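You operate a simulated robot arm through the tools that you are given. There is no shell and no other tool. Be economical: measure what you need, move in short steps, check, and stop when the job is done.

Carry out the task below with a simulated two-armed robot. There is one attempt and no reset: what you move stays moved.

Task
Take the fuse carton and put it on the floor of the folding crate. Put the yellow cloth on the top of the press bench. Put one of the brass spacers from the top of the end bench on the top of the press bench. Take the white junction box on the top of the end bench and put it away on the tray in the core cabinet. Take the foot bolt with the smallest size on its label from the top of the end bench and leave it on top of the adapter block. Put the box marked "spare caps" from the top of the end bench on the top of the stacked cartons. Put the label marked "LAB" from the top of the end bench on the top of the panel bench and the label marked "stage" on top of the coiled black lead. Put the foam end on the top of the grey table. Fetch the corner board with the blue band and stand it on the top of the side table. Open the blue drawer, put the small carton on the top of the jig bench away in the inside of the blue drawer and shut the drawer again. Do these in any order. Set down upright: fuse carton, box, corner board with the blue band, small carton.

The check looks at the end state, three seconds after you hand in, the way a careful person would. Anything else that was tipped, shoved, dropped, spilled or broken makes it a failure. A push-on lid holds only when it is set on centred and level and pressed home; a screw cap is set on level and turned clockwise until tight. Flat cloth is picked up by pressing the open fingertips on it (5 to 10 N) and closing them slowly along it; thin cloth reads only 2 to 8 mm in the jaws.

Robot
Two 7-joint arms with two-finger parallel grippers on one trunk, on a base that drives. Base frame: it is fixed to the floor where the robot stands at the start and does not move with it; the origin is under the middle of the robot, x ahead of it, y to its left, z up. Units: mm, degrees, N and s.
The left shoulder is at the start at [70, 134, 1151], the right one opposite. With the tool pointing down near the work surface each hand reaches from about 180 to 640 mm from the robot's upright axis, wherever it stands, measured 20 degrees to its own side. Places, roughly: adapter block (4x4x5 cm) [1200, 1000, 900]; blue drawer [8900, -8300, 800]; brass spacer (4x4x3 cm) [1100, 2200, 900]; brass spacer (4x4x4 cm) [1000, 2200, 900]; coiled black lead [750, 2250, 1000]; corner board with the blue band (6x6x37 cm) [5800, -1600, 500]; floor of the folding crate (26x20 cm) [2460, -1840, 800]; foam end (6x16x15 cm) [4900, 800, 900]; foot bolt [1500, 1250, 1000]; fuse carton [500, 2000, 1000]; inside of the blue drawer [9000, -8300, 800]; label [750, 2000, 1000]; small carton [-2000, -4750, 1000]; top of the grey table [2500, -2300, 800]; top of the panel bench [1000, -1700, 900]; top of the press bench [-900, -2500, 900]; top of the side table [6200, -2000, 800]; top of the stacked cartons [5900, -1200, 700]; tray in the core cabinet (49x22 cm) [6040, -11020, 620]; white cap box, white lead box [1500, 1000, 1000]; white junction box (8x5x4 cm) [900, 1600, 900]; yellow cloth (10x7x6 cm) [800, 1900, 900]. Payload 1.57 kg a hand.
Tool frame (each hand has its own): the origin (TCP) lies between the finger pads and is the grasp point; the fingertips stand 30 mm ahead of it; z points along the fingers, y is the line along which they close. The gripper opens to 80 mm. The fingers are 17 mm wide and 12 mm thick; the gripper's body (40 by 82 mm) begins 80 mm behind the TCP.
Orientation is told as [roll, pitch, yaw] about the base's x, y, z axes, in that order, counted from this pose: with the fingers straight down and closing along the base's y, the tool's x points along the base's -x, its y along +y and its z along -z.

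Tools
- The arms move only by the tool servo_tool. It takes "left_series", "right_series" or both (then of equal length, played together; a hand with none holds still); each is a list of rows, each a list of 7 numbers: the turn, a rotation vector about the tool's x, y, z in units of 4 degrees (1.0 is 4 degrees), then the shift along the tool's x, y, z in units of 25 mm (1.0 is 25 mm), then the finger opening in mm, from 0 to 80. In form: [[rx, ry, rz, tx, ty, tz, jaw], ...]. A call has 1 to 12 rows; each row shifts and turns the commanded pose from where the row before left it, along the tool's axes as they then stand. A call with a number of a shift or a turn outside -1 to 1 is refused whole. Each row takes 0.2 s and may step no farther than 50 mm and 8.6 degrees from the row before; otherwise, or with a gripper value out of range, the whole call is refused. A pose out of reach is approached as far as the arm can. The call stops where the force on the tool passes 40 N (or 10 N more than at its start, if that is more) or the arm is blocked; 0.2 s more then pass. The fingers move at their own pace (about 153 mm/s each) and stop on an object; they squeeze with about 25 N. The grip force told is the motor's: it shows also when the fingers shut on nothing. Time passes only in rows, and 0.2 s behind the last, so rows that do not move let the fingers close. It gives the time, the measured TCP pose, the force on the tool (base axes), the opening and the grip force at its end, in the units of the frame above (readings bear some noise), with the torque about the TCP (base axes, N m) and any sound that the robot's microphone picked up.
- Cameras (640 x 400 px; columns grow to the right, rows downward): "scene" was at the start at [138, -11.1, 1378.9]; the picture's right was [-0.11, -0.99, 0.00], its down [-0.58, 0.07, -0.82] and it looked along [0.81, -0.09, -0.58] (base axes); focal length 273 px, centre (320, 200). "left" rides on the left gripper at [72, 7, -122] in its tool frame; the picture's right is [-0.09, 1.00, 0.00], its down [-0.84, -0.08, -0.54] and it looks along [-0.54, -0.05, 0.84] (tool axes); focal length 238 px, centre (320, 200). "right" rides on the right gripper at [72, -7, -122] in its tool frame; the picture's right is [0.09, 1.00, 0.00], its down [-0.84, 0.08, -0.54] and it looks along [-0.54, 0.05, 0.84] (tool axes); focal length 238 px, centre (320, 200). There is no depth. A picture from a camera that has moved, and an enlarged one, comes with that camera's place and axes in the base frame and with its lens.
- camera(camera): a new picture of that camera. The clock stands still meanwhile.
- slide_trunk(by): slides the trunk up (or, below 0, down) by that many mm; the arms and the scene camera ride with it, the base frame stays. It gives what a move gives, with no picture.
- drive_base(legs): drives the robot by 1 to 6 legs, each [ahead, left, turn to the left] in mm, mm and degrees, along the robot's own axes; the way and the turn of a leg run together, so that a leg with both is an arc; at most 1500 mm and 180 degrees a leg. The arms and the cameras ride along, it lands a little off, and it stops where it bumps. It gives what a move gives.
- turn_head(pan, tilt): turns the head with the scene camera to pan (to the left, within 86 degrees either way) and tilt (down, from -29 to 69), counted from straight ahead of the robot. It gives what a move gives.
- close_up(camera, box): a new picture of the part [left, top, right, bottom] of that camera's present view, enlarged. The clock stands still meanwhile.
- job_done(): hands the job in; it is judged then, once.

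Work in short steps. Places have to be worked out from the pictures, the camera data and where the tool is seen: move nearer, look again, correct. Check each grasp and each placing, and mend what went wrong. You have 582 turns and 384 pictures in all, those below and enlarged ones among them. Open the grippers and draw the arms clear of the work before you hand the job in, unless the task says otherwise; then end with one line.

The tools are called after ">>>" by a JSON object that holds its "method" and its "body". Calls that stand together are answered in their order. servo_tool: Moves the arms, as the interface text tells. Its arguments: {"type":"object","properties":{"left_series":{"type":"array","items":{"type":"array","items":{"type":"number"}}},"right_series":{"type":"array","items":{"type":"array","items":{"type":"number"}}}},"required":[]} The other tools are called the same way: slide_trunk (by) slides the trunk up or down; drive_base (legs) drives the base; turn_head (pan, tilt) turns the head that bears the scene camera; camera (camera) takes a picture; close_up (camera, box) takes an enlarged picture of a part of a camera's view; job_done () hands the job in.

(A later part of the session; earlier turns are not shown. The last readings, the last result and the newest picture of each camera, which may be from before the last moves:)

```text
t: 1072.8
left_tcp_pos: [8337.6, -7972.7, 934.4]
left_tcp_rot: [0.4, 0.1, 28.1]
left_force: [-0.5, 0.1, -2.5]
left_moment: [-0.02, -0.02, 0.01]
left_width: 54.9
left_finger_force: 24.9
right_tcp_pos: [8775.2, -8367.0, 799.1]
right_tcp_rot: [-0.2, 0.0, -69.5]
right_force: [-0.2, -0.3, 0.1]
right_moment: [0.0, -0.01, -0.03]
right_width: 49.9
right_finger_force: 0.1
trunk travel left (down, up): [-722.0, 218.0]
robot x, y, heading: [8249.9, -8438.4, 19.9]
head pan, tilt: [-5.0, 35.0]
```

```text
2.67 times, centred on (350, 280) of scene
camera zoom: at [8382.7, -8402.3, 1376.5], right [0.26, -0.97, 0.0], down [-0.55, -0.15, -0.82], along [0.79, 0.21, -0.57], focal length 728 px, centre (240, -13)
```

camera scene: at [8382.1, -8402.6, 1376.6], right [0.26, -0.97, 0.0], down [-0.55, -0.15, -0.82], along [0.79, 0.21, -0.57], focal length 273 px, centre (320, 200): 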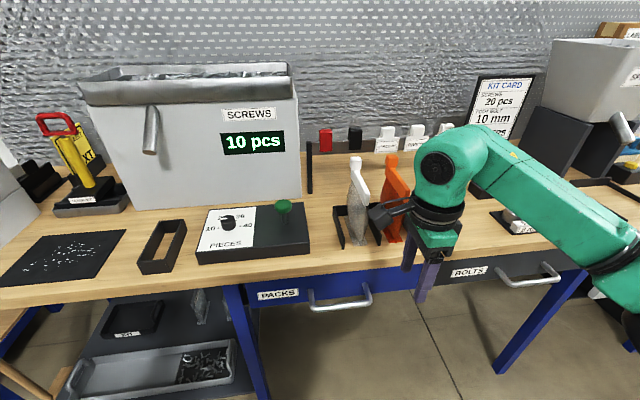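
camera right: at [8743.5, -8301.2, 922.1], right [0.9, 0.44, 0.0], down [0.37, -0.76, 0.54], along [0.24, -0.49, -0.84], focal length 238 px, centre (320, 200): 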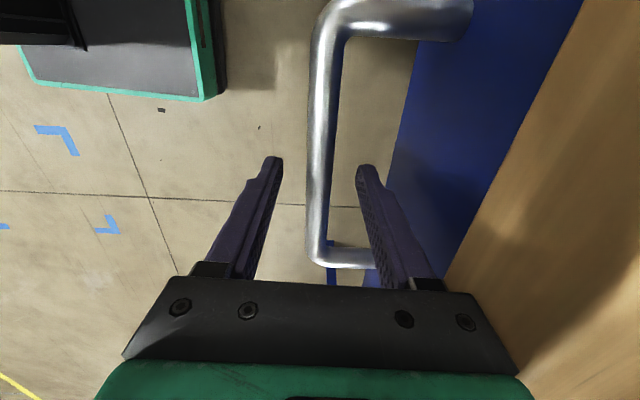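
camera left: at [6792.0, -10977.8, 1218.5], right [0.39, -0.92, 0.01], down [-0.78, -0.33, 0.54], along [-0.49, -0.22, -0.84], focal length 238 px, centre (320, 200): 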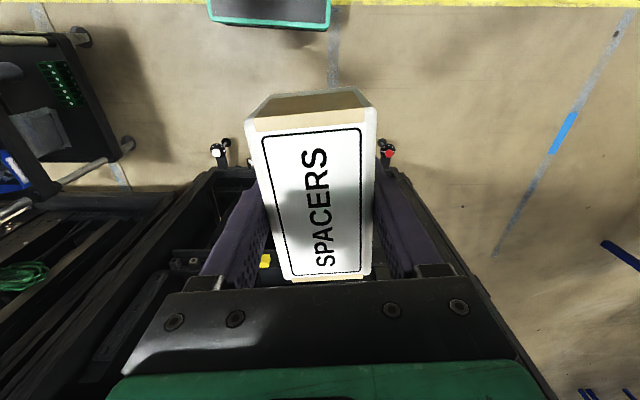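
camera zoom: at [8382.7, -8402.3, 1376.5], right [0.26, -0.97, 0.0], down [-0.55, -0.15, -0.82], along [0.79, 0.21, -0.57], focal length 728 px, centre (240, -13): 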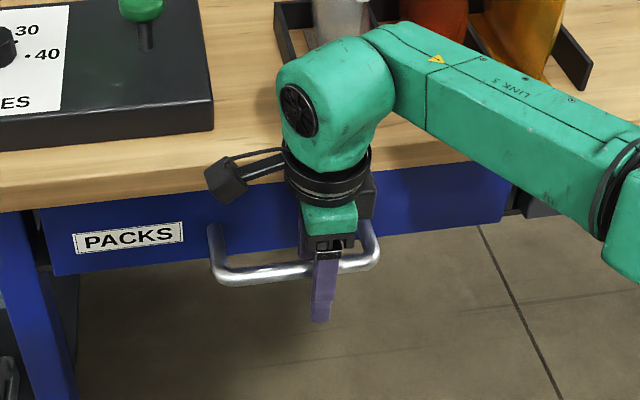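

The bar is between the fingers. I close on it, then pull the drawer open by driving back ~120 mm first.

>>> {"method": "servo_tool", "body": {"right_series": [[0, 0, 0, 0, 0, 0, 25], [0, 0, 0, 0, 0, 0, 5], [0, 0, 0, 0, 0, 0, 5], [0, 0, 0, 0, 0, 0, 5]]}}

>>> {"method": "drive_base", "body": {"legs": [[-120, 0, 0]]}}

>>> {"method": "camera", "body": {"camera": "scene"}}

```text
t: 1073.8
left_tcp_pos: [8338.2, -7972.8, 934.8]
left_tcp_rot: [0.3, 0.1, 28.1]
left_force: [0.2, 0.5, -1.8]
left_moment: [0.0, 0.01, 0.0]
left_width: 54.7
left_finger_force: 24.5
right_tcp_pos: [8774.6, -8366.3, 799.6]
right_tcp_rot: [-0.2, 0.0, -69.3]
right_force: [-6.5, -2.2, -5.3]
right_moment: [0.02, 0.07, 0.57]
right_width: 15.1
right_finger_force: 30.6
trunk travel left (down, up): [-722.0, 218.0]
robot x, y, heading: [8251.2, -8441.4, 19.9]
head pan, tilt: [-5.0, 35.0]
```

```text
t: 1075.0
left_tcp_pos: [8229.5, -8016.3, 935.9]
left_tcp_rot: [0.4, 0.1, 28.1]
left_force: [0.1, -0.4, -1.8]
left_moment: [-0.03, 0.0, 0.01]
left_width: 54.7
left_finger_force: 24.7
right_tcp_pos: [8665.4, -8409.8, 798.6]
right_tcp_rot: [-0.1, 0.1, -69.4]
right_force: [9.7, -16.6, -0.1]
right_moment: [0.13, 0.01, 0.56]
right_width: 15.2
right_finger_force: 31.2
trunk travel left (down, up): [-722.0, 218.0]
robot x, y, heading: [8138.4, -8483.2, 20.2]
head pan, tilt: [-5.0, 35.0]
```

```text
75 pictures are left
camera scene: at [8272.5, -8447.2, 1376.4], right [0.26, -0.97, 0.0], down [-0.56, -0.14, -0.82], along [0.79, 0.21, -0.57], focal length 273 px, centre (320, 200)
```

scene: 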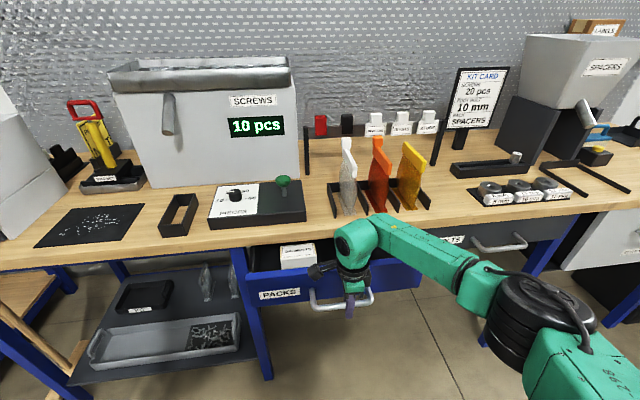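

The drawer is sliding; another carton is inside. I continue back 110 mm with a small sideways correction.

>>> {"method": "drive_base", "body": {"legs": [[-110, -6, 0]]}}

>>> {"method": "camera", "body": {"camera": "scene"}}

```text
t: 1076.2
left_tcp_pos: [8126.8, -8056.2, 935.0]
left_tcp_rot: [0.3, 0.2, 28.1]
left_force: [-0.5, 0.1, -1.3]
left_moment: [-0.02, 0.01, -0.01]
left_width: 54.7
left_finger_force: 25.1
right_tcp_pos: [8563.3, -8452.0, 798.9]
right_tcp_rot: [-0.1, -0.1, -69.5]
right_force: [3.4, -4.5, -8.9]
right_moment: [-0.64, -0.34, 0.5]
right_width: 15.3
right_finger_force: 31.2
trunk travel left (down, up): [-722.0, 218.0]
robot x, y, heading: [8034.0, -8523.2, 19.9]
head pan, tilt: [-5.0, 35.0]
```

```text
74 pictures are left
camera scene: at [8171.2, -8486.9, 1376.3], right [0.26, -0.97, 0.0], down [-0.56, -0.15, -0.82], along [0.79, 0.21, -0.57], focal length 273 px, centre (320, 200)
```

scene: 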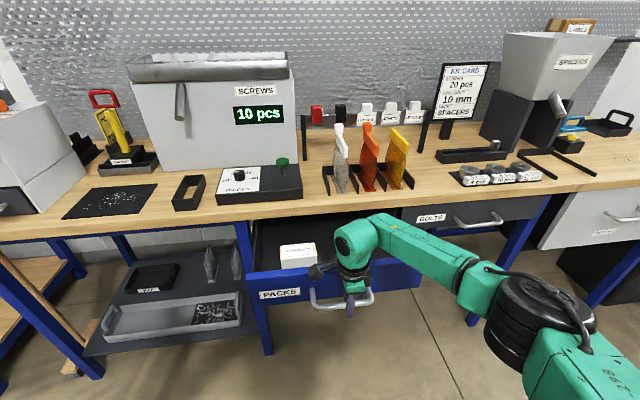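

>>> {"method": "close_up", "body": {"camera": "scene", "box": [230, 200, 440, 320]}}

```text
3.05 times, centred on (335, 260) of scene
camera zoom: at [8171.2, -8486.9, 1376.3], right [0.26, -0.97, 0.0], down [-0.56, -0.15, -0.82], along [0.79, 0.21, -0.57], focal length 832 px, centre (274, 17)
```

zoom: 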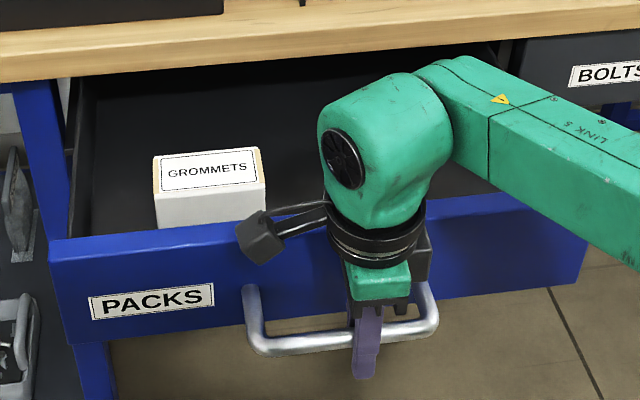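

The drawer holds one carton (GROMMETS) with ample free space at its right. I release the handle, raise and pull back the right hand.

>>> {"method": "servo_tool", "body": {"right_series": [[0, 0, 0, 0, 0, 0, 40], [0, 0, 0, 0, 0, 0, 50], [0, 0, 0, 0, 0, -0.6, 50], [0, 0, 0, 0, 0, -1, 50], [0, 0, 0, 0, 0, -1, 50], [0, 0, 0, 0, 0, -1, 50], [0, 0, 0, 0, 0, -1, 50], [0, 0, 0, 0, -0.9, -1, 50], [0, 0, 0, 0, -0.9, -1, 50], [0, 0, 0, 0, -0.9, -1, 50], [0, 0, 0, 0, -0.9, -0.5, 50], [0, 0, 0, 0, -0.9, 0, 50]]}}

>>> {"method": "servo_tool", "body": {"left_series": [[0, 0, 0.4, -0.5, -0.9, 0.1, 40], [0, 0, 0.4, -0.5, -0.9, 0, 40], [0, 0, 0.4, -0.5, -0.9, 0, 40], [0, 0, 0.4, -0.5, -0.9, 0, 40], [0, 0, 0.4, -0.5, -0.9, 0, 40], [0, 0, 0, -0.5, -0.9, 0, 40], [0, 0, 0, -0.5, -0.9, 0, 40], [0, 0, 0, -0.5, -0.9, 0, 40]]}}

>>> {"method": "camera", "body": {"camera": "scene"}}

```text
t: 1078.8
left_tcp_pos: [8124.5, -8056.6, 934.8]
left_tcp_rot: [0.4, 0.1, 28.1]
left_force: [0.4, 0.0, -1.4]
left_moment: [0.02, -0.01, 0.02]
left_width: 54.8
left_finger_force: 25.1
right_tcp_pos: [8456.1, -8491.4, 1001.3]
right_tcp_rot: [0.0, 0.0, -69.4]
right_force: [0.9, 0.6, -0.1]
right_moment: [0.0, -0.01, 0.01]
right_width: 50.0
right_finger_force: 0.0
trunk travel left (down, up): [-722.0, 218.0]
robot x, y, heading: [8035.0, -8521.9, 19.8]
head pan, tilt: [-5.0, 35.0]
```

```text
t: 1080.6
left_tcp_pos: [8290.7, -8175.8, 929.4]
left_tcp_rot: [0.3, 0.2, 20.2]
left_force: [-0.5, -0.9, -0.9]
left_moment: [0.03, 0.02, 0.0]
left_width: 54.7
left_finger_force: 24.5
left hand out of reach, approached as far as the arm can: row 1, 2
right_tcp_pos: [8458.7, -8490.9, 1001.0]
right_tcp_rot: [0.0, -0.2, -69.4]
right_force: [-0.4, 0.6, 0.0]
right_moment: [-0.01, 0.02, -0.02]
right_width: 50.1
right_finger_force: 0.2
trunk travel left (down, up): [-722.0, 218.0]
robot x, y, heading: [8037.7, -8524.8, 19.6]
head pan, tilt: [-5.0, 35.0]
```

```text
72 pictures are left
camera scene: at [8170.7, -8486.5, 1376.3], right [0.26, -0.97, 0.0], down [-0.56, -0.15, -0.82], along [0.79, 0.21, -0.57], focal length 273 px, centre (320, 200)
```

scene: 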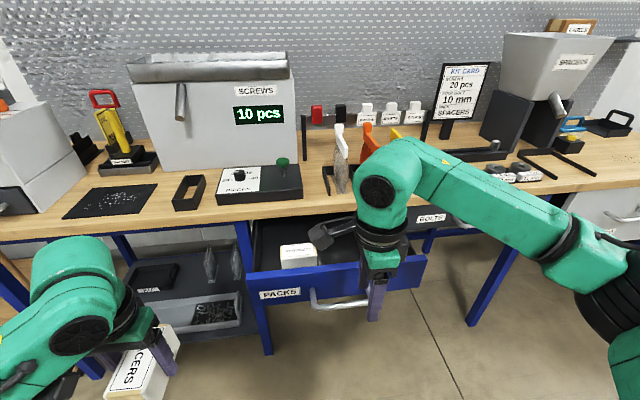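

I raise the left hand 40 mm, strafe right 339 mm and advance 250 mm so the carton comes over the open drawer.

>>> {"method": "servo_tool", "body": {"left_series": [[0, 0, 0, 0, 0, -0.8, 40], [0, 0, 0, 0, 0, -0.8, 40]]}}

>>> {"method": "drive_base", "body": {"legs": [[0, -339, 0], [245, 0, 0]]}}

>>> {"method": "turn_head", "body": {"pan": 15, "tilt": 45}}

>>> {"method": "camera", "body": {"camera": "scene"}}

>>> {"method": "camera", "body": {"camera": "left"}}

```text
t: 1081.2
left_tcp_pos: [8288.9, -8176.1, 970.5]
left_tcp_rot: [0.2, 0.1, 20.1]
left_force: [0.1, 0.4, -1.0]
left_moment: [-0.06, 0.0, 0.02]
left_width: 54.6
left_finger_force: 24.7
right_tcp_pos: [8457.8, -8491.0, 1002.1]
right_tcp_rot: [0.0, -0.1, -69.5]
right_force: [0.7, -0.2, -0.1]
right_moment: [0.05, -0.02, 0.0]
right_width: 49.8
right_finger_force: 0.0
trunk travel left (down, up): [-722.0, 218.0]
robot x, y, heading: [8032.3, -8522.4, 19.6]
head pan, tilt: [-5.0, 35.0]
```

```text
t: 1084.9
left_tcp_pos: [8636.3, -8410.7, 970.1]
left_tcp_rot: [0.4, 0.1, 20.1]
left_force: [-0.4, -0.1, -1.6]
left_moment: [0.01, 0.0, 0.05]
left_width: 54.7
left_finger_force: 25.1
right_tcp_pos: [8802.8, -8724.1, 1001.8]
right_tcp_rot: [0.1, -0.1, -69.6]
right_force: [0.7, -0.4, 0.2]
right_moment: [-0.01, 0.01, 0.02]
right_width: 49.9
right_finger_force: 0.1
trunk travel left (down, up): [-722.0, 218.0]
robot x, y, heading: [8381.9, -8760.2, 20.2]
head pan, tilt: [-5.0, 35.0]
```

```text
t: 1085.7
left_tcp_pos: [8637.4, -8409.3, 970.3]
left_tcp_rot: [0.3, 0.1, 20.1]
left_force: [1.1, -0.2, -1.2]
left_moment: [-0.02, -0.02, 0.0]
left_width: 54.5
left_finger_force: 25.1
right_tcp_pos: [8803.8, -8724.0, 1001.1]
right_tcp_rot: [0.0, -0.1, -69.5]
right_force: [1.0, 0.1, -0.9]
right_moment: [0.03, -0.09, 0.0]
right_width: 49.9
right_finger_force: 0.1
trunk travel left (down, up): [-722.0, 218.0]
robot x, y, heading: [8382.4, -8759.3, 19.8]
head pan, tilt: [15.0, 45.0]
```

```text
71 pictures are left
camera scene: at [8497.3, -8696.0, 1361.7], right [0.57, -0.82, 0.0], down [-0.58, -0.4, -0.71], along [0.58, 0.4, -0.71], focal length 273 px, centre (320, 200)
```

scene: 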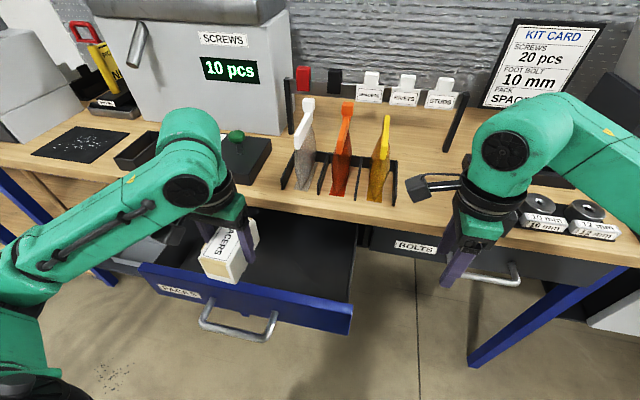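

```text
70 pictures are left
camera left: at [8566.4, -8428.9, 1091.7], right [-0.26, 0.97, 0.0], down [0.81, 0.21, 0.54], along [0.52, 0.14, -0.84], focal length 238 px, centre (320, 200)
```

left: 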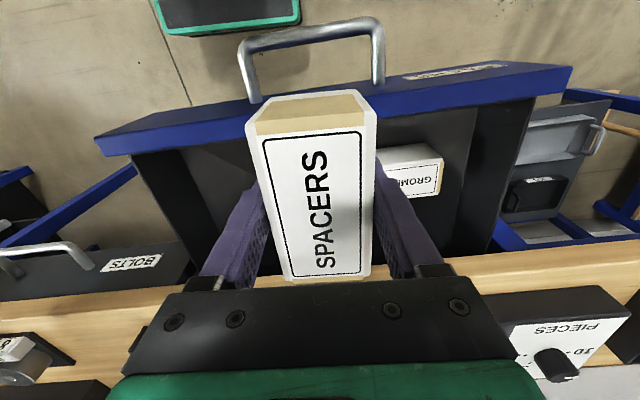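

Clear view into the drawer. I move the carton over the free area right of GROMMETS.

>>> {"method": "servo_tool", "body": {"left_series": [[0, 0, 0, -0.9, -0.8, 0, 40], [0, 0, 0, -0.9, -0.8, 0, 40], [0, 0, 0, -0.9, -0.8, 0, 40], [0, 0, 0, -0.9, -0.7, 0, 40], [0, 0, 0, 0, 0, 0.8, 40], [0, 0, 0, 0, 0, 0.8, 40], [0, 0, 0, 0, 0, 0, 40]]}}

>>> {"method": "camera", "body": {"camera": "left"}}

>>> {"method": "camera", "body": {"camera": "scene"}}

```text
t: 1087.3
left_tcp_pos: [8747.6, -8451.9, 930.0]
left_tcp_rot: [0.3, 0.0, 20.1]
left_force: [0.0, -0.7, -2.5]
left_moment: [-0.01, -0.01, 0.01]
left_width: 54.7
left_finger_force: 25.2
right_tcp_pos: [8803.6, -8724.3, 1001.5]
right_tcp_rot: [0.1, -0.1, -69.6]
right_force: [-0.3, 0.1, -0.3]
right_moment: [0.01, -0.02, -0.05]
right_width: 50.1
right_finger_force: 0.0
trunk travel left (down, up): [-722.0, 218.0]
robot x, y, heading: [8380.3, -8760.7, 20.0]
head pan, tilt: [15.0, 45.0]
```

```text
69 pictures are left
camera left: at [8677.3, -8470.8, 1050.8], right [-0.26, 0.97, 0.0], down [0.81, 0.21, 0.54], along [0.52, 0.14, -0.84], focal length 238 px, centre (320, 200)
```

left: 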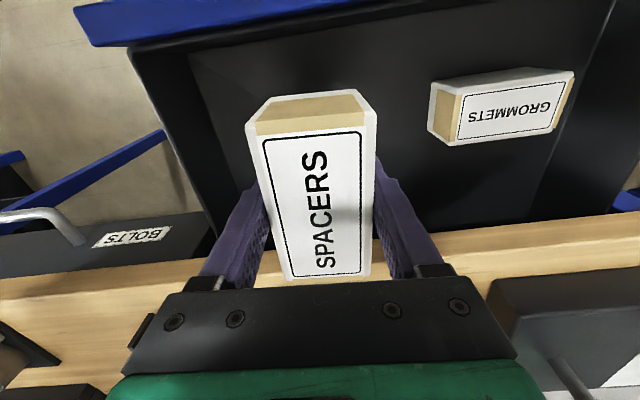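

```text
68 pictures are left
camera scene: at [8497.6, -8696.2, 1361.6], right [0.57, -0.82, 0.0], down [-0.58, -0.4, -0.71], along [0.58, 0.4, -0.71], focal length 273 px, centre (320, 200)
```

scene: 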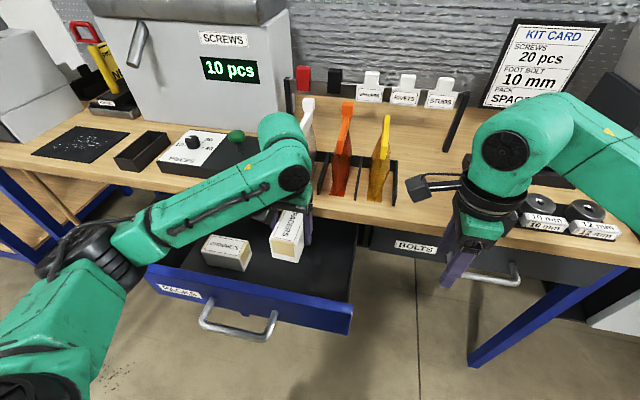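

Well over the free area. I descend into the drawer in stages.

>>> {"method": "servo_tool", "body": {"left_series": [[0, 0, 0, 0, 0, 0.8, 40], [0, 0, 0, 0, 0, 0.8, 40], [0, 0, 0, 0, 0, 0.8, 40], [0, 0, 0, 0, 0, 0.8, 40], [0, 0, 0, 0, 0, 0, 40]]}}

>>> {"method": "close_up", "body": {"camera": "scene", "box": [130, 180, 370, 350]}}

```text
t: 1088.5
left_tcp_pos: [8746.5, -8450.9, 850.2]
left_tcp_rot: [0.2, 0.1, 20.1]
left_force: [0.4, -0.7, -1.3]
left_moment: [-0.01, -0.03, 0.01]
left_width: 54.9
left_finger_force: 24.8
right_tcp_pos: [8803.9, -8724.2, 1001.2]
right_tcp_rot: [0.1, -0.1, -69.4]
right_force: [-0.1, -0.3, 0.7]
right_moment: [0.03, -0.01, -0.02]
right_width: 50.3
right_finger_force: 0.0
trunk travel left (down, up): [-722.0, 218.0]
robot x, y, heading: [8383.6, -8759.0, 20.0]
head pan, tilt: [15.0, 45.0]
```

```text
2.35 times, centred on (250, 265) of scene
camera zoom: at [8497.2, -8696.0, 1361.6], right [0.57, -0.82, 0.0], down [-0.58, -0.4, -0.71], along [0.58, 0.4, -0.71], focal length 642 px, centre (485, 47)
```

zoom: 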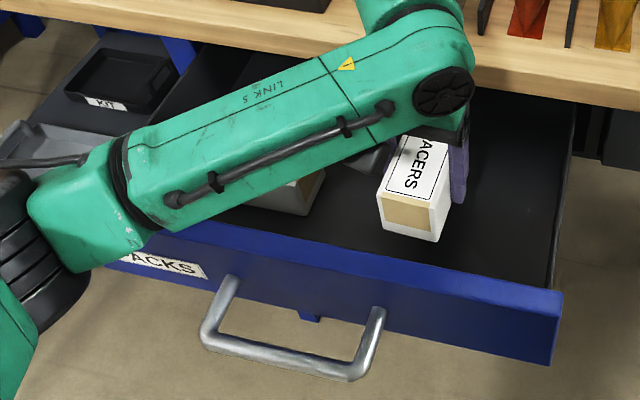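

>>> {"method": "servo_tool", "body": {"left_series": [[0, 0, 0, 0, 0, 0.6, 40], [0, 0, 0, 0, 0, 0.4, 40], [0, 0, 0, 0, 0, 0, 40]]}}

>>> {"method": "servo_tool", "body": {"left_series": [[0, 0, 0, 0, 0, 0.2, 40], [0, 0, 0, 0, 0, 0.2, 40], [0, 0, 0, 0, 0, 0, 40]]}}

>>> {"method": "camera", "body": {"camera": "left"}}

```text
t: 1089.3
left_tcp_pos: [8747.2, -8450.7, 824.5]
left_tcp_rot: [0.4, 0.1, 20.1]
left_force: [-0.3, 0.3, -2.4]
left_moment: [-0.01, 0.0, 0.0]
left_width: 54.4
left_finger_force: 25.0
right_tcp_pos: [8804.2, -8724.1, 1001.7]
right_tcp_rot: [0.1, -0.1, -69.4]
right_force: [-0.5, -0.4, 0.0]
right_moment: [0.04, 0.02, 0.03]
right_width: 49.9
right_finger_force: 0.0
trunk travel left (down, up): [-722.0, 218.0]
robot x, y, heading: [8377.8, -8752.4, 19.5]
head pan, tilt: [15.0, 45.0]
```

```text
t: 1090.1
left_tcp_pos: [8746.9, -8450.7, 814.9]
left_tcp_rot: [0.4, 0.1, 20.1]
left_force: [0.0, 0.0, -1.6]
left_moment: [0.02, 0.01, -0.03]
left_width: 54.7
left_finger_force: 25.2
right_tcp_pos: [8804.8, -8723.5, 1001.4]
right_tcp_rot: [0.0, -0.1, -69.5]
right_force: [-0.1, -0.5, 0.0]
right_moment: [-0.02, 0.0, -0.03]
right_width: 49.9
right_finger_force: 0.0
trunk travel left (down, up): [-722.0, 218.0]
robot x, y, heading: [8381.8, -8757.3, 19.9]
head pan, tilt: [15.0, 45.0]
```

```text
66 pictures are left
camera left: at [8676.8, -8470.1, 936.2], right [-0.25, 0.97, 0.0], down [0.81, 0.21, 0.54], along [0.52, 0.14, -0.84], focal length 238 px, centre (320, 200)
```

left: 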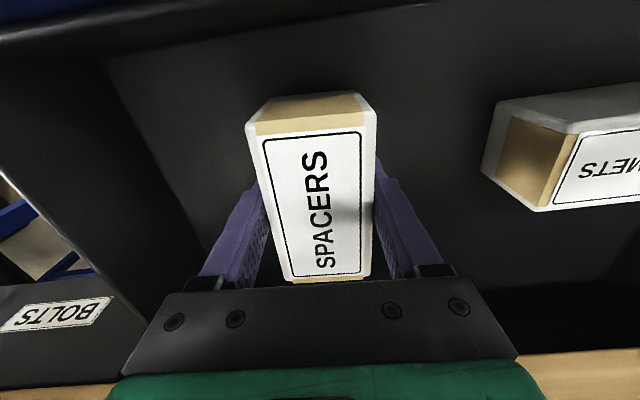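

Nearly there. I continue in small steps to contact.

>>> {"method": "servo_tool", "body": {"left_series": [[0, 0, 0, 0, 0, 0.2, 40], [0, 0, 0, 0, 0, 0.15, 40], [0, 0, 0, 0, 0, 0, 40]]}}

>>> {"method": "servo_tool", "body": {"left_series": [[0, 0, 0, 0, 0, 0.15, 40], [0, 0, 0, 0, 0, 0.1, 40], [0, 0, 0, 0, 0, 0, 40]]}}

```text
t: 1090.9
left_tcp_pos: [8747.7, -8450.9, 805.5]
left_tcp_rot: [0.3, 0.1, 20.1]
left_force: [-0.1, 0.8, -1.9]
left_moment: [0.03, -0.03, 0.01]
left_width: 54.6
left_finger_force: 25.3
right_tcp_pos: [8802.7, -8725.0, 1001.5]
right_tcp_rot: [0.0, -0.2, -69.5]
right_force: [-0.1, 0.3, 0.7]
right_moment: [-0.02, -0.04, 0.04]
right_width: 50.1
right_finger_force: 0.0
trunk travel left (down, up): [-722.0, 218.0]
robot x, y, heading: [8379.9, -8762.4, 19.8]
head pan, tilt: [15.0, 45.0]
```

```text
t: 1091.7
left_tcp_pos: [8748.2, -8450.1, 799.4]
left_tcp_rot: [0.1, 0.1, 20.1]
left_force: [-0.9, 0.6, -1.5]
left_moment: [-0.04, -0.02, 0.0]
left_width: 54.6
left_finger_force: 25.1
right_tcp_pos: [8804.4, -8724.2, 1001.9]
right_tcp_rot: [0.0, 0.0, -69.6]
right_force: [1.1, 0.1, 0.1]
right_moment: [0.01, 0.0, 0.02]
right_width: 49.8
right_finger_force: 0.2
trunk travel left (down, up): [-722.0, 218.0]
robot x, y, heading: [8386.2, -8757.0, 19.6]
head pan, tilt: [15.0, 45.0]
```

>>> {"method": "servo_tool", "body": {"left_series": [[0, 0, 0, 0, 0, 0.15, 40], [0, 0, 0, 0, 0, 0.1, 40], [0, 0, 0, 0, 0, 0, 40]]}}

>>> {"method": "servo_tool", "body": {"left_series": [[0, 0, 0, 0, 0, 0.12, 40], [0, 0, 0, 0, 0, 0.1, 40], [0, 0, 0, 0, 0, 0, 40]]}}

>>> {"method": "close_up", "body": {"camera": "scene", "box": [210, 200, 370, 320]}}

```text
t: 1092.5
left_tcp_pos: [8747.3, -8452.2, 795.7]
left_tcp_rot: [0.3, -0.1, 20.1]
left_force: [1.2, 2.1, 15.7]
left_moment: [-0.21, -0.63, 0.07]
left_width: 54.6
left_finger_force: 25.3
right_tcp_pos: [8801.8, -8725.4, 1003.2]
right_tcp_rot: [0.1, -0.1, -69.5]
right_force: [0.7, 0.1, -0.4]
right_moment: [0.05, -0.01, 0.0]
right_width: 50.0
right_finger_force: 0.1
trunk travel left (down, up): [-722.0, 218.0]
robot x, y, heading: [8379.7, -8758.1, 20.0]
head pan, tilt: [15.0, 45.0]
```

```text
t: 1093.3
left_tcp_pos: [8746.2, -8451.0, 790.0]
left_tcp_rot: [0.2, -0.3, 20.1]
left_force: [0.6, 3.1, 24.5]
left_moment: [-0.95, 0.41, -0.19]
left_width: 54.7
left_finger_force: 24.7
right_tcp_pos: [8801.6, -8725.7, 1003.3]
right_tcp_rot: [0.1, -0.1, -69.5]
right_force: [-0.3, -0.7, -0.8]
right_moment: [-0.02, -0.01, 0.03]
right_width: 50.2
right_finger_force: 0.1
trunk travel left (down, up): [-722.0, 218.0]
robot x, y, heading: [8380.9, -8759.4, 19.8]
head pan, tilt: [15.0, 45.0]
```

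```text
3.33 times, centred on (290, 260) of scene
camera zoom: at [8493.8, -8698.0, 1362.2], right [0.57, -0.82, 0.0], down [-0.58, -0.4, -0.71], along [0.58, 0.4, -0.71], focal length 910 px, centre (420, 0)
```

zoom: 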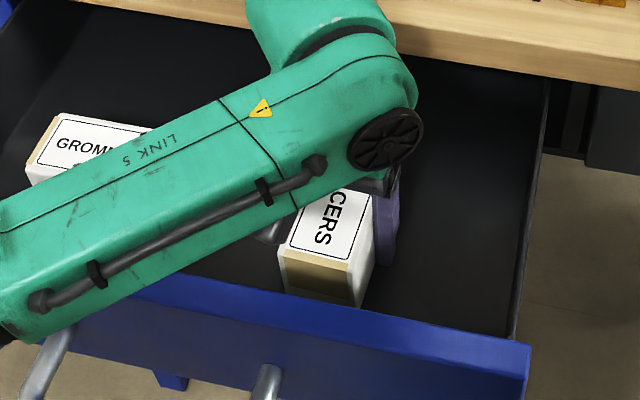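

Contact with the drawer floor. I ease up 4 mm, open, and rise.

>>> {"method": "servo_tool", "body": {"left_series": [[0, 0, 0, 0, 0, -0.16, 40], [0, 0, 0, 0, 0, 0, 60], [0, 0, 0, 0, 0, 0, 76], [0, 0, 0, 0, 0, 0, 76], [0, 0, 0, 0, 0, -0.6, 76], [0, 0, 0, 0, 0, -0.9, 76], [0, 0, 0, 0, 0, -0.9, 76], [0, 0, 0, 0, 0, -0.9, 76], [0, 0, 0, 0, 0, -0.9, 76], [0, 0, 0, 0, 0, -0.9, 76], [0, 0, 0, 0, 0, -0.9, 76]]}}

>>> {"method": "camera", "body": {"camera": "left"}}

>>> {"method": "camera", "body": {"camera": "scene"}}

```text
t: 1095.7
left_tcp_pos: [8747.0, -8451.6, 941.6]
left_tcp_rot: [0.3, 0.2, 20.0]
left_force: [0.9, -0.2, -0.5]
left_moment: [0.01, 0.01, 0.01]
left_width: 76.3
left_finger_force: 0.0
right_tcp_pos: [8804.6, -8724.6, 1002.4]
right_tcp_rot: [0.0, -0.1, -69.5]
right_force: [-0.2, -0.1, 0.4]
right_moment: [-0.01, 0.02, 0.04]
right_width: 50.0
right_finger_force: 0.0
trunk travel left (down, up): [-722.0, 218.0]
robot x, y, heading: [8380.7, -8758.0, 19.4]
head pan, tilt: [15.0, 45.0]
```

```text
64 pictures are left
camera left: at [8676.9, -8471.6, 1064.0], right [-0.26, 0.97, 0.0], down [0.81, 0.21, 0.54], along [0.52, 0.14, -0.84], focal length 238 px, centre (320, 200)
```

left: 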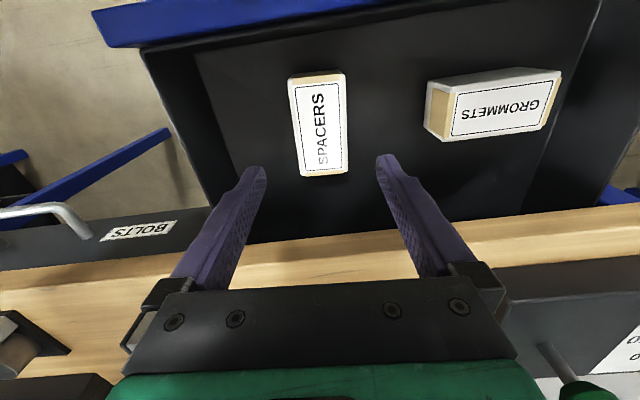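

```text
63 pictures are left
camera scene: at [8496.9, -8696.4, 1361.6], right [0.57, -0.82, 0.0], down [-0.58, -0.4, -0.71], along [0.58, 0.4, -0.71], focal length 273 px, centre (320, 200)
```

scene: 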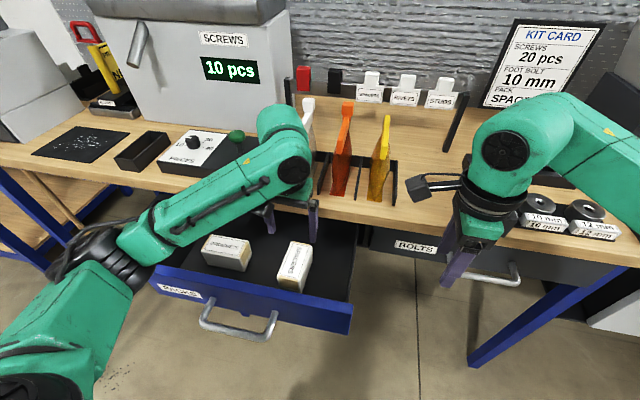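

SPACERS stands in the drawer. Now I close it: I return to the earlier stance to grip the handle with the right hand.

>>> {"method": "drive_base", "body": {"legs": [[-250, 0, 0], [0, 339, 0]]}}

>>> {"method": "servo_tool", "body": {"right_series": [[0, 0, 0, 0, 0.9, 0, 50], [0, 0, 0, 0, 0.9, 0, 50], [0, 0, 0, 0, 0.9, 0, 50], [0, 0, 0, 0, 0.9, 0, 50], [0, 0, 0, 0, 0, 0, 50]]}}

>>> {"method": "camera", "body": {"camera": "right"}}

```text
t: 1099.3
left_tcp_pos: [8398.9, -8218.0, 941.7]
left_tcp_rot: [0.3, 0.1, 19.9]
left_force: [0.2, 0.5, 0.7]
left_moment: [-0.01, 0.02, -0.03]
left_width: 76.0
left_finger_force: 0.1
right_tcp_pos: [8454.7, -8488.8, 1002.7]
right_tcp_rot: [0.0, -0.1, -69.6]
right_force: [0.0, 0.3, 0.1]
right_moment: [0.03, -0.03, 0.01]
right_width: 50.0
right_finger_force: 0.1
trunk travel left (down, up): [-722.0, 218.0]
robot x, y, heading: [8035.5, -8524.5, 20.0]
head pan, tilt: [15.0, 45.0]
```

```text
t: 1100.5
left_tcp_pos: [8399.4, -8217.5, 941.5]
left_tcp_rot: [0.3, 0.1, 19.8]
left_force: [-1.2, 0.0, 0.4]
left_moment: [-0.02, 0.02, 0.0]
left_width: 76.2
left_finger_force: 0.0
right_tcp_pos: [8538.9, -8458.9, 1002.1]
right_tcp_rot: [0.1, -0.1, -69.7]
right_force: [0.0, 0.3, 0.3]
right_moment: [0.05, -0.03, -0.02]
right_width: 49.7
right_finger_force: 0.0
trunk travel left (down, up): [-722.0, 218.0]
robot x, y, heading: [8033.6, -8524.3, 19.5]
head pan, tilt: [15.0, 45.0]
```

```text
62 pictures are left
camera right: at [8506.6, -8393.0, 1125.0], right [0.9, 0.43, 0.0], down [0.36, -0.76, 0.54], along [0.24, -0.49, -0.84], focal length 238 px, centre (320, 200)
```

right: 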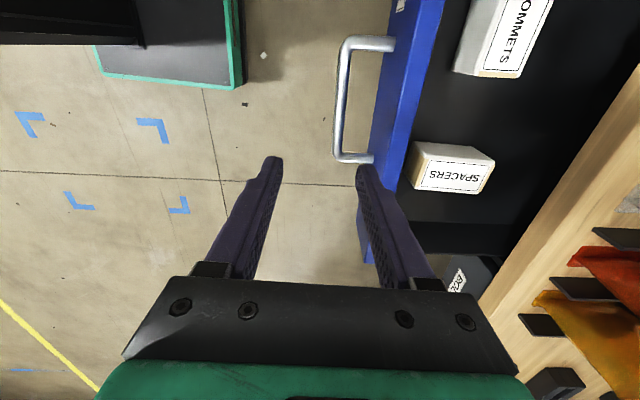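

The bar is 28 mm further forward. I shift, lower, and grip it.

>>> {"method": "servo_tool", "body": {"right_series": [[0, 0, 0, 0, 0.55, 0, 50], [0, 0, 0, 0, 0.55, 0, 50], [0, 0, 0, 0, 0, 1, 50], [0, 0, 0, 0, 0, 1, 50], [0, 0, 0, 0, 0, 1, 50], [0, 0, 0, 0, 0, 1, 50], [0, 0, 0, 0, 0, 1, 50], [0, 0, 0, 0, 0, 1, 50], [0, 0, 0, 0, 0, 0, 50]]}}

>>> {"method": "camera", "body": {"camera": "right"}}

```text
t: 1102.5
left_tcp_pos: [8398.3, -8215.8, 942.0]
left_tcp_rot: [0.3, 0.2, 20.0]
left_force: [0.8, -0.2, -0.4]
left_moment: [-0.02, 0.01, 0.01]
left_width: 76.1
left_finger_force: 0.1
right_tcp_pos: [8566.0, -8448.8, 850.9]
right_tcp_rot: [0.0, -0.2, -69.6]
right_force: [1.0, -0.1, -0.8]
right_moment: [0.0, 0.02, -0.02]
right_width: 50.0
right_finger_force: 0.1
trunk travel left (down, up): [-722.0, 218.0]
robot x, y, heading: [8034.4, -8522.0, 19.8]
head pan, tilt: [15.0, 45.0]
```

```text
61 pictures are left
camera right: at [8532.0, -8383.7, 973.9], right [0.9, 0.43, 0.0], down [0.36, -0.76, 0.54], along [0.24, -0.49, -0.84], focal length 238 px, centre (320, 200)
```

right: 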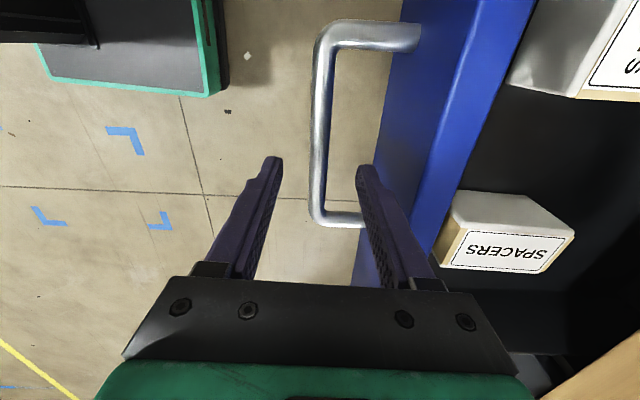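

Centred. I lower, close on the bar, and push the drawer shut by driving forward.

>>> {"method": "servo_tool", "body": {"right_series": [[0, 0, 0, 0, 0, 1, 50], [0, 0, 0, 0, 0, 1, 50], [0, 0, 0, 0, 0, 0, 25], [0, 0, 0, 0, 0, 0, 5], [0, 0, 0, 0, 0, 0, 5], [0, 0, 0, 0, 0, 0, 5]]}}

>>> {"method": "drive_base", "body": {"legs": [[110, 0, 0]]}}

>>> {"method": "drive_base", "body": {"legs": [[105, 0, 0]]}}

>>> {"method": "camera", "body": {"camera": "scene"}}

```text
t: 1103.9
left_tcp_pos: [8398.4, -8217.0, 941.8]
left_tcp_rot: [0.3, 0.2, 19.8]
left_force: [0.4, 0.2, -1.2]
left_moment: [0.0, 0.02, 0.0]
left_width: 76.3
left_finger_force: 0.0
right_tcp_pos: [8564.1, -8448.2, 800.8]
right_tcp_rot: [-0.1, -0.2, -69.5]
right_force: [-0.6, 0.1, -1.8]
right_moment: [0.07, 0.02, 0.56]
right_width: 15.4
right_finger_force: 30.9
trunk travel left (down, up): [-722.0, 218.0]
robot x, y, heading: [8033.3, -8521.6, 19.7]
head pan, tilt: [15.0, 45.0]
```

```text
t: 1105.1
left_tcp_pos: [8501.1, -8176.8, 941.9]
left_tcp_rot: [0.0, 0.1, 19.9]
left_force: [-0.4, 0.1, -0.5]
left_moment: [-0.01, 0.05, -0.01]
left_width: 76.1
left_finger_force: 0.0
right_tcp_pos: [8666.2, -8407.0, 802.7]
right_tcp_rot: [0.0, -0.1, -69.4]
right_force: [-8.4, 15.8, 1.8]
right_moment: [0.17, 0.1, 0.55]
right_width: 15.2
right_finger_force: 30.9
trunk travel left (down, up): [-722.0, 218.0]
robot x, y, heading: [8135.6, -8483.2, 19.7]
head pan, tilt: [15.0, 45.0]
```

```text
t: 1106.3
left_tcp_pos: [8596.7, -8140.8, 941.2]
left_tcp_rot: [0.1, 0.1, 19.9]
left_force: [0.1, -0.7, 0.1]
left_moment: [-0.02, 0.0, 0.01]
left_width: 76.0
left_finger_force: 0.1
right_tcp_pos: [8763.5, -8370.8, 801.7]
right_tcp_rot: [-0.1, -0.1, -69.3]
right_force: [-8.0, 16.5, 1.7]
right_moment: [-0.13, -0.01, 0.55]
right_width: 15.2
right_finger_force: 31.2
trunk travel left (down, up): [-722.0, 218.0]
robot x, y, heading: [8234.3, -8453.9, 19.7]
head pan, tilt: [15.0, 45.0]
```

```text
60 pictures are left
camera scene: at [8346.7, -8383.6, 1361.6], right [0.57, -0.82, 0.0], down [-0.58, -0.41, -0.71], along [0.58, 0.4, -0.71], focal length 273 px, centre (320, 200)
```

scene: 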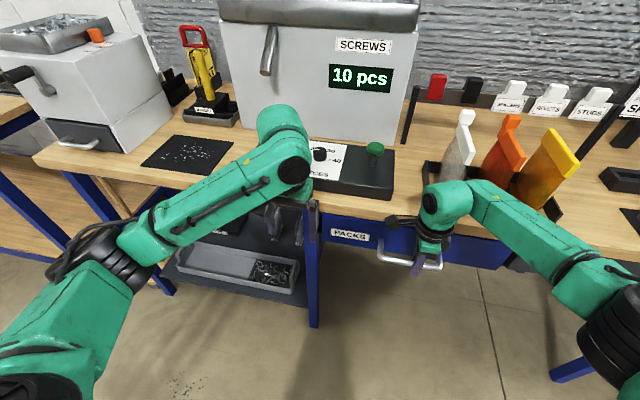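

About 12 mm remain. I push the last bit.

>>> {"method": "drive_base", "body": {"legs": [[14, 0, 0]]}}

>>> {"method": "servo_tool", "body": {"right_series": [[0, 0, 0, 0, 0.15, 0, 5], [0, 0, 0, 0, 0.15, 0, 5], [0, 0, 0, 0, 0, 0, 5]]}}

>>> {"method": "close_up", "body": {"camera": "scene", "box": [290, 180, 530, 310]}}

```text
t: 1107.1
left_tcp_pos: [8611.0, -8137.7, 941.9]
left_tcp_rot: [0.2, 0.0, 20.0]
left_force: [0.7, -0.8, 0.1]
left_moment: [-0.03, 0.0, -0.03]
left_width: 75.9
left_finger_force: 0.1
right_tcp_pos: [8774.9, -8367.0, 802.6]
right_tcp_rot: [0.1, 0.1, -69.2]
right_force: [-13.6, 7.6, -3.6]
right_moment: [0.53, 0.34, 0.5]
right_width: 15.1
right_finger_force: 30.5
trunk travel left (down, up): [-722.0, 218.0]
robot x, y, heading: [8241.0, -8443.1, 19.9]
head pan, tilt: [15.0, 45.0]
```

```text
t: 1108.0
left_tcp_pos: [8608.7, -8139.7, 944.8]
left_tcp_rot: [0.3, -0.2, 20.1]
left_force: [0.7, -0.4, -0.4]
left_moment: [0.0, -0.01, 0.01]
left_width: 76.2
left_finger_force: 0.0
right_tcp_pos: [8775.3, -8366.4, 802.9]
right_tcp_rot: [-0.8, 0.2, -68.8]
right_force: [-12.5, -5.4, 11.2]
right_moment: [-0.4, -0.24, 0.74]
right_width: 14.8
right_finger_force: 30.7
trunk travel left (down, up): [-722.0, 218.0]
robot x, y, heading: [8246.5, -8444.2, 19.7]
head pan, tilt: [15.0, 45.0]
stopped in row 3 (right hand): the force on the tool passed its limit at 41 N (the readings are from after the stop); the commanded pose is now the measured one
```

```text
2.67 times, centred on (410, 245) of scene
camera zoom: at [8356.1, -8385.2, 1362.6], right [0.57, -0.82, 0.0], down [-0.58, -0.4, -0.71], along [0.58, 0.4, -0.7], focal length 728 px, centre (80, 80)
```

zoom: 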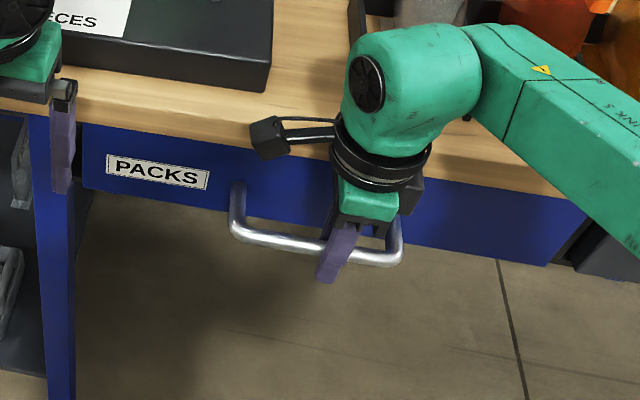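

The drawer is shut (hand at the original handle position). I release, raise straight up, and back away.

>>> {"method": "servo_tool", "body": {"right_series": [[0, 0, 0, 0, 0, 0, 30], [0, 0, 0, 0, 0, 0, 45], [0, 0, 0, 0, 0, 0, 45], [0, 0, 0, 0, 0, -0.6, 45], [0, 0, 0, 0, 0, -1, 45], [0, 0, 0, 0, 0, -1, 45], [0, 0, 0, 0, 0, -1, 45], [0, 0, 0, 0, 0, -1, 45], [0, 0, 0, 0, 0, -1, 45]]}}

>>> {"method": "drive_base", "body": {"legs": [[-500, 0, 0]]}}

>>> {"method": "turn_head", "body": {"pan": 0, "tilt": 35}}

>>> {"method": "camera", "body": {"camera": "scene"}}

```text
t: 1109.1
left_tcp_pos: [8611.2, -8139.0, 943.1]
left_tcp_rot: [0.3, 0.1, 20.0]
left_force: [-0.7, -0.3, 0.3]
left_moment: [-0.04, 0.03, -0.03]
left_width: 75.9
left_finger_force: 0.0
right_tcp_pos: [8777.6, -8367.2, 821.4]
right_tcp_rot: [-1.3, -0.1, -68.9]
right_force: [-3.9, -4.1, 11.1]
right_moment: [0.53, -0.9, -0.12]
right_width: 44.9
right_finger_force: 0.0
trunk travel left (down, up): [-722.0, 218.0]
robot x, y, heading: [8241.7, -8444.7, 19.6]
head pan, tilt: [15.0, 45.0]
stopped in row 5 (right hand): the force on the tool passed its limit at 46 N (the readings are from after the stop); the commanded pose is now the measured one
```

```text
t: 1111.2
left_tcp_pos: [8310.5, -8246.2, 941.1]
left_tcp_rot: [0.4, 0.3, 20.1]
left_force: [-0.8, 0.9, -0.4]
left_moment: [0.02, -0.03, -0.01]
left_width: 76.2
left_finger_force: 0.2
right_tcp_pos: [8484.8, -8470.1, 821.6]
right_tcp_rot: [1.0, 0.3, -69.1]
right_force: [22.6, 8.9, -3.3]
right_moment: [0.01, -0.54, 0.14]
right_width: 66.2
right_finger_force: 12.5
trunk travel left (down, up): [-722.0, 218.0]
robot x, y, heading: [7942.2, -8552.8, 19.7]
head pan, tilt: [15.0, 45.0]
stopped in leg 1: the force on the tool passed its limit at 86 N (the readings are from after the stop); the commanded pose is now the measured one
```

```text
t: 1112.0
left_tcp_pos: [8310.5, -8247.1, 940.1]
left_tcp_rot: [0.3, 0.2, 20.2]
left_force: [0.1, -0.6, -0.3]
left_moment: [-0.02, 0.04, 0.01]
left_width: 75.9
left_finger_force: 0.1
right_tcp_pos: [8484.9, -8470.6, 821.6]
right_tcp_rot: [0.7, 0.3, -69.0]
right_force: [26.0, 7.6, 8.6]
right_moment: [0.22, -0.9, 0.16]
right_width: 68.8
right_finger_force: 13.6
trunk travel left (down, up): [-722.0, 218.0]
robot x, y, heading: [7943.3, -8557.1, 19.4]
head pan, tilt: [0.0, 35.0]
```

```text
58 pictures are left
camera scene: at [8078.4, -8507.2, 1376.0], right [0.34, -0.94, 0.0], down [-0.54, -0.2, -0.82], along [0.77, 0.28, -0.58], focal length 273 px, centre (320, 200)
```

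scene: 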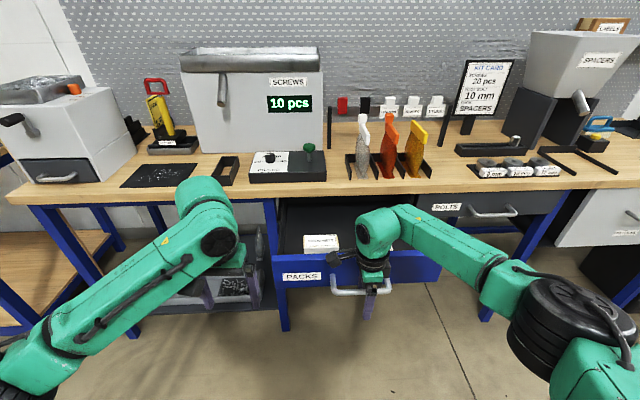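

The rise was blocked and my drive-back pulled the drawer open again (to its stop). I relieve the tension, and inspect.

>>> {"method": "drive_base", "body": {"legs": [[20, 0, 0]]}}

>>> {"method": "camera", "body": {"camera": "right"}}

>>> {"method": "close_up", "body": {"camera": "scene", "box": [260, 180, 460, 320]}}

```text
t: 1112.8
left_tcp_pos: [8324.7, -8240.9, 944.0]
left_tcp_rot: [0.3, 0.0, 20.1]
left_force: [0.0, -0.8, 0.8]
left_moment: [-0.02, -0.03, -0.01]
left_width: 76.0
left_finger_force: 0.1
right_tcp_pos: [8499.3, -8466.2, 824.0]
right_tcp_rot: [0.6, 0.3, -68.9]
right_force: [0.5, -0.3, 0.1]
right_moment: [0.03, -0.03, -0.02]
right_width: 44.9
right_finger_force: 0.0
trunk travel left (down, up): [-722.0, 218.0]
robot x, y, heading: [7964.7, -8547.9, 19.8]
head pan, tilt: [0.0, 35.0]
```

```text
57 pictures are left
camera right: at [8464.1, -8402.6, 946.4], right [0.9, 0.44, 0.01], down [0.37, -0.76, 0.54], along [0.25, -0.48, -0.84], focal length 238 px, centre (320, 200)
```

right: 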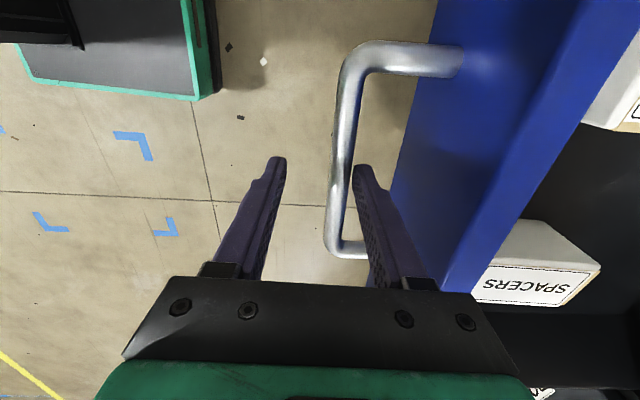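

```text
2.86 times, centred on (360, 250) of scene
camera zoom: at [8089.8, -8503.1, 1376.8], right [0.34, -0.94, 0.0], down [-0.54, -0.19, -0.82], along [0.77, 0.28, -0.57], focal length 780 px, centre (206, 57)
```

zoom: 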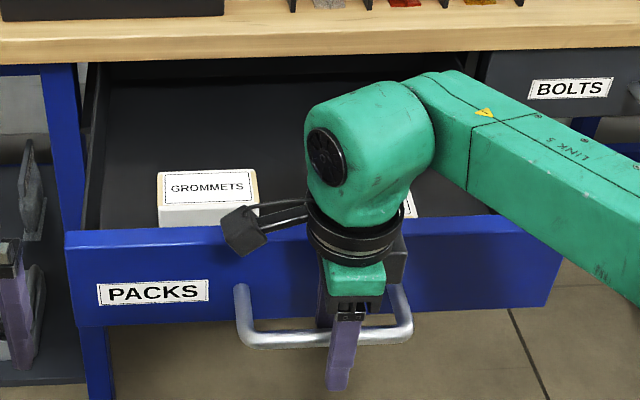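

Everything is intact. I re-grip the bar properly and push the drawer shut again, this time without over-pressing.

>>> {"method": "servo_tool", "body": {"right_series": [[0, 0, 0, 0, 0.45, 0.4, 45], [0, 0, 0, 0, 0, 0.4, 45], [0, 0, 0, 0, 0, 0, 20], [0, 0, 0, 0, 0, 0, 5], [0, 0, 0, 0, 0, 0, 5]]}}

>>> {"method": "drive_base", "body": {"legs": [[140, -4, 0]]}}

>>> {"method": "drive_base", "body": {"legs": [[120, -4, 0]]}}

```text
t: 1114.0
left_tcp_pos: [8327.7, -8241.8, 941.7]
left_tcp_rot: [0.3, 0.0, 20.0]
left_force: [-0.1, 0.9, -0.3]
left_moment: [0.01, 0.02, 0.02]
left_width: 76.0
left_finger_force: 0.0
right_tcp_pos: [8510.7, -8460.7, 802.2]
right_tcp_rot: [0.5, 0.3, -68.9]
right_force: [6.5, 0.4, 2.5]
right_moment: [-0.04, -0.06, 0.61]
right_width: 15.0
right_finger_force: 30.9
trunk travel left (down, up): [-722.0, 218.0]
robot x, y, heading: [7960.9, -8547.3, 20.0]
head pan, tilt: [0.0, 35.0]
```

```text
t: 1115.3
left_tcp_pos: [8459.1, -8197.2, 942.6]
left_tcp_rot: [0.2, 0.1, 20.2]
left_force: [-0.4, 0.0, -0.6]
left_moment: [-0.02, 0.0, 0.01]
left_width: 75.9
left_finger_force: 0.0
right_tcp_pos: [8643.4, -8418.1, 802.7]
right_tcp_rot: [0.4, 0.1, -68.9]
right_force: [-5.7, 6.3, 2.9]
right_moment: [-0.72, -0.26, 0.49]
right_width: 15.4
right_finger_force: 30.9
trunk travel left (down, up): [-722.0, 218.0]
robot x, y, heading: [8090.8, -8502.8, 19.8]
head pan, tilt: [0.0, 35.0]
```

```text
t: 1116.5
left_tcp_pos: [8572.0, -8158.3, 941.7]
left_tcp_rot: [0.1, 0.1, 20.1]
left_force: [0.2, 0.1, 1.0]
left_moment: [0.02, 0.01, 0.05]
left_width: 76.1
left_finger_force: 0.0
right_tcp_pos: [8755.6, -8380.7, 803.0]
right_tcp_rot: [0.3, -0.2, -68.9]
right_force: [-8.6, 15.0, -0.8]
right_moment: [-0.31, -0.13, 0.5]
right_width: 15.1
right_finger_force: 31.0
trunk travel left (down, up): [-722.0, 218.0]
robot x, y, heading: [8206.1, -8465.8, 19.6]
head pan, tilt: [0.0, 35.0]
```

>>> {"method": "drive_base", "body": {"legs": [[22, 0, 0]]}}

>>> {"method": "close_up", "body": {"camera": "scene", "box": [260, 180, 500, 320]}}

```text
t: 1117.3
left_tcp_pos: [8593.5, -8151.1, 941.9]
left_tcp_rot: [0.2, 0.1, 20.2]
left_force: [-0.1, -0.4, -0.6]
left_moment: [-0.02, -0.01, 0.05]
left_width: 75.7
left_finger_force: 0.1
right_tcp_pos: [8776.3, -8370.9, 801.4]
right_tcp_rot: [0.3, 0.0, -68.8]
right_force: [-6.8, 9.4, -6.4]
right_moment: [0.24, 0.2, 0.51]
right_width: 14.9
right_finger_force: 30.7
trunk travel left (down, up): [-722.0, 218.0]
robot x, y, heading: [8231.9, -8461.5, 20.0]
head pan, tilt: [0.0, 35.0]
```

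```text
2.67 times, centred on (380, 250) of scene
camera zoom: at [8359.8, -8411.0, 1376.3], right [0.34, -0.94, 0.0], down [-0.54, -0.2, -0.82], along [0.77, 0.28, -0.57], focal length 728 px, centre (160, 67)
```

zoom: 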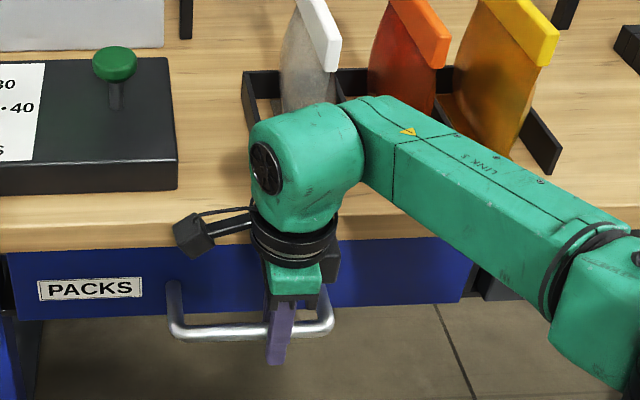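

At the closed position. I open, ease the hand 8 mm back off the bench edge, and rise a little, checking forces.

>>> {"method": "servo_tool", "body": {"right_series": [[0, 0, 0, 0, 0, 0, 30], [0, 0, 0, 0, 0, 0, 48], [0, 0, 0, 0, -0.32, 0, 48], [0, 0, 0, 0, 0, 0, 48]]}}

>>> {"method": "servo_tool", "body": {"right_series": [[0, 0, 0, 0, 0, -0.4, 48], [0, 0, 0, 0, 0, -0.6, 48], [0, 0, 0, 0, 0, -0.6, 48], [0, 0, 0, 0, 0, 0, 48]]}}

>>> {"method": "camera", "body": {"camera": "right"}}

```text
t: 1118.3
left_tcp_pos: [8594.3, -8152.0, 941.2]
left_tcp_rot: [0.4, 0.1, 20.2]
left_force: [-0.5, 0.6, -0.8]
left_moment: [-0.02, -0.02, -0.02]
left_width: 76.0
left_finger_force: 0.1
right_tcp_pos: [8769.9, -8374.9, 802.3]
right_tcp_rot: [0.4, 0.0, -68.8]
right_force: [0.8, 0.8, 1.3]
right_moment: [0.0, 0.02, 0.0]
right_width: 47.7
right_finger_force: 0.0
trunk travel left (down, up): [-722.0, 218.0]
robot x, y, heading: [8232.0, -8459.9, 20.0]
head pan, tilt: [0.0, 35.0]
```

```text
t: 1119.3
left_tcp_pos: [8593.2, -8152.9, 942.1]
left_tcp_rot: [0.3, 0.1, 20.2]
left_force: [0.7, 0.7, 0.2]
left_moment: [0.0, -0.01, 0.01]
left_width: 75.9
left_finger_force: 0.0
right_tcp_pos: [8769.7, -8376.2, 842.2]
right_tcp_rot: [0.3, 0.2, -68.9]
right_force: [-0.5, -0.5, 0.6]
right_moment: [-0.01, -0.01, 0.0]
right_width: 48.0
right_finger_force: 0.2
trunk travel left (down, up): [-722.0, 218.0]
robot x, y, heading: [8230.4, -8460.7, 19.9]
head pan, tilt: [0.0, 35.0]
```

```text
54 pictures are left
camera right: at [8735.8, -8312.3, 965.1], right [0.89, 0.45, 0.01], down [0.37, -0.75, 0.54], along [0.25, -0.48, -0.84], focal length 238 px, centre (320, 200)
```

right: 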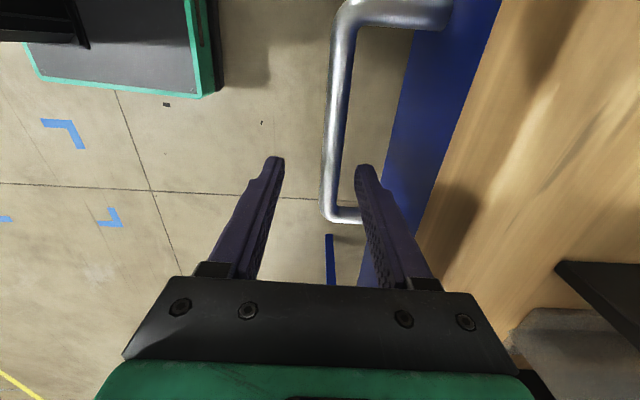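

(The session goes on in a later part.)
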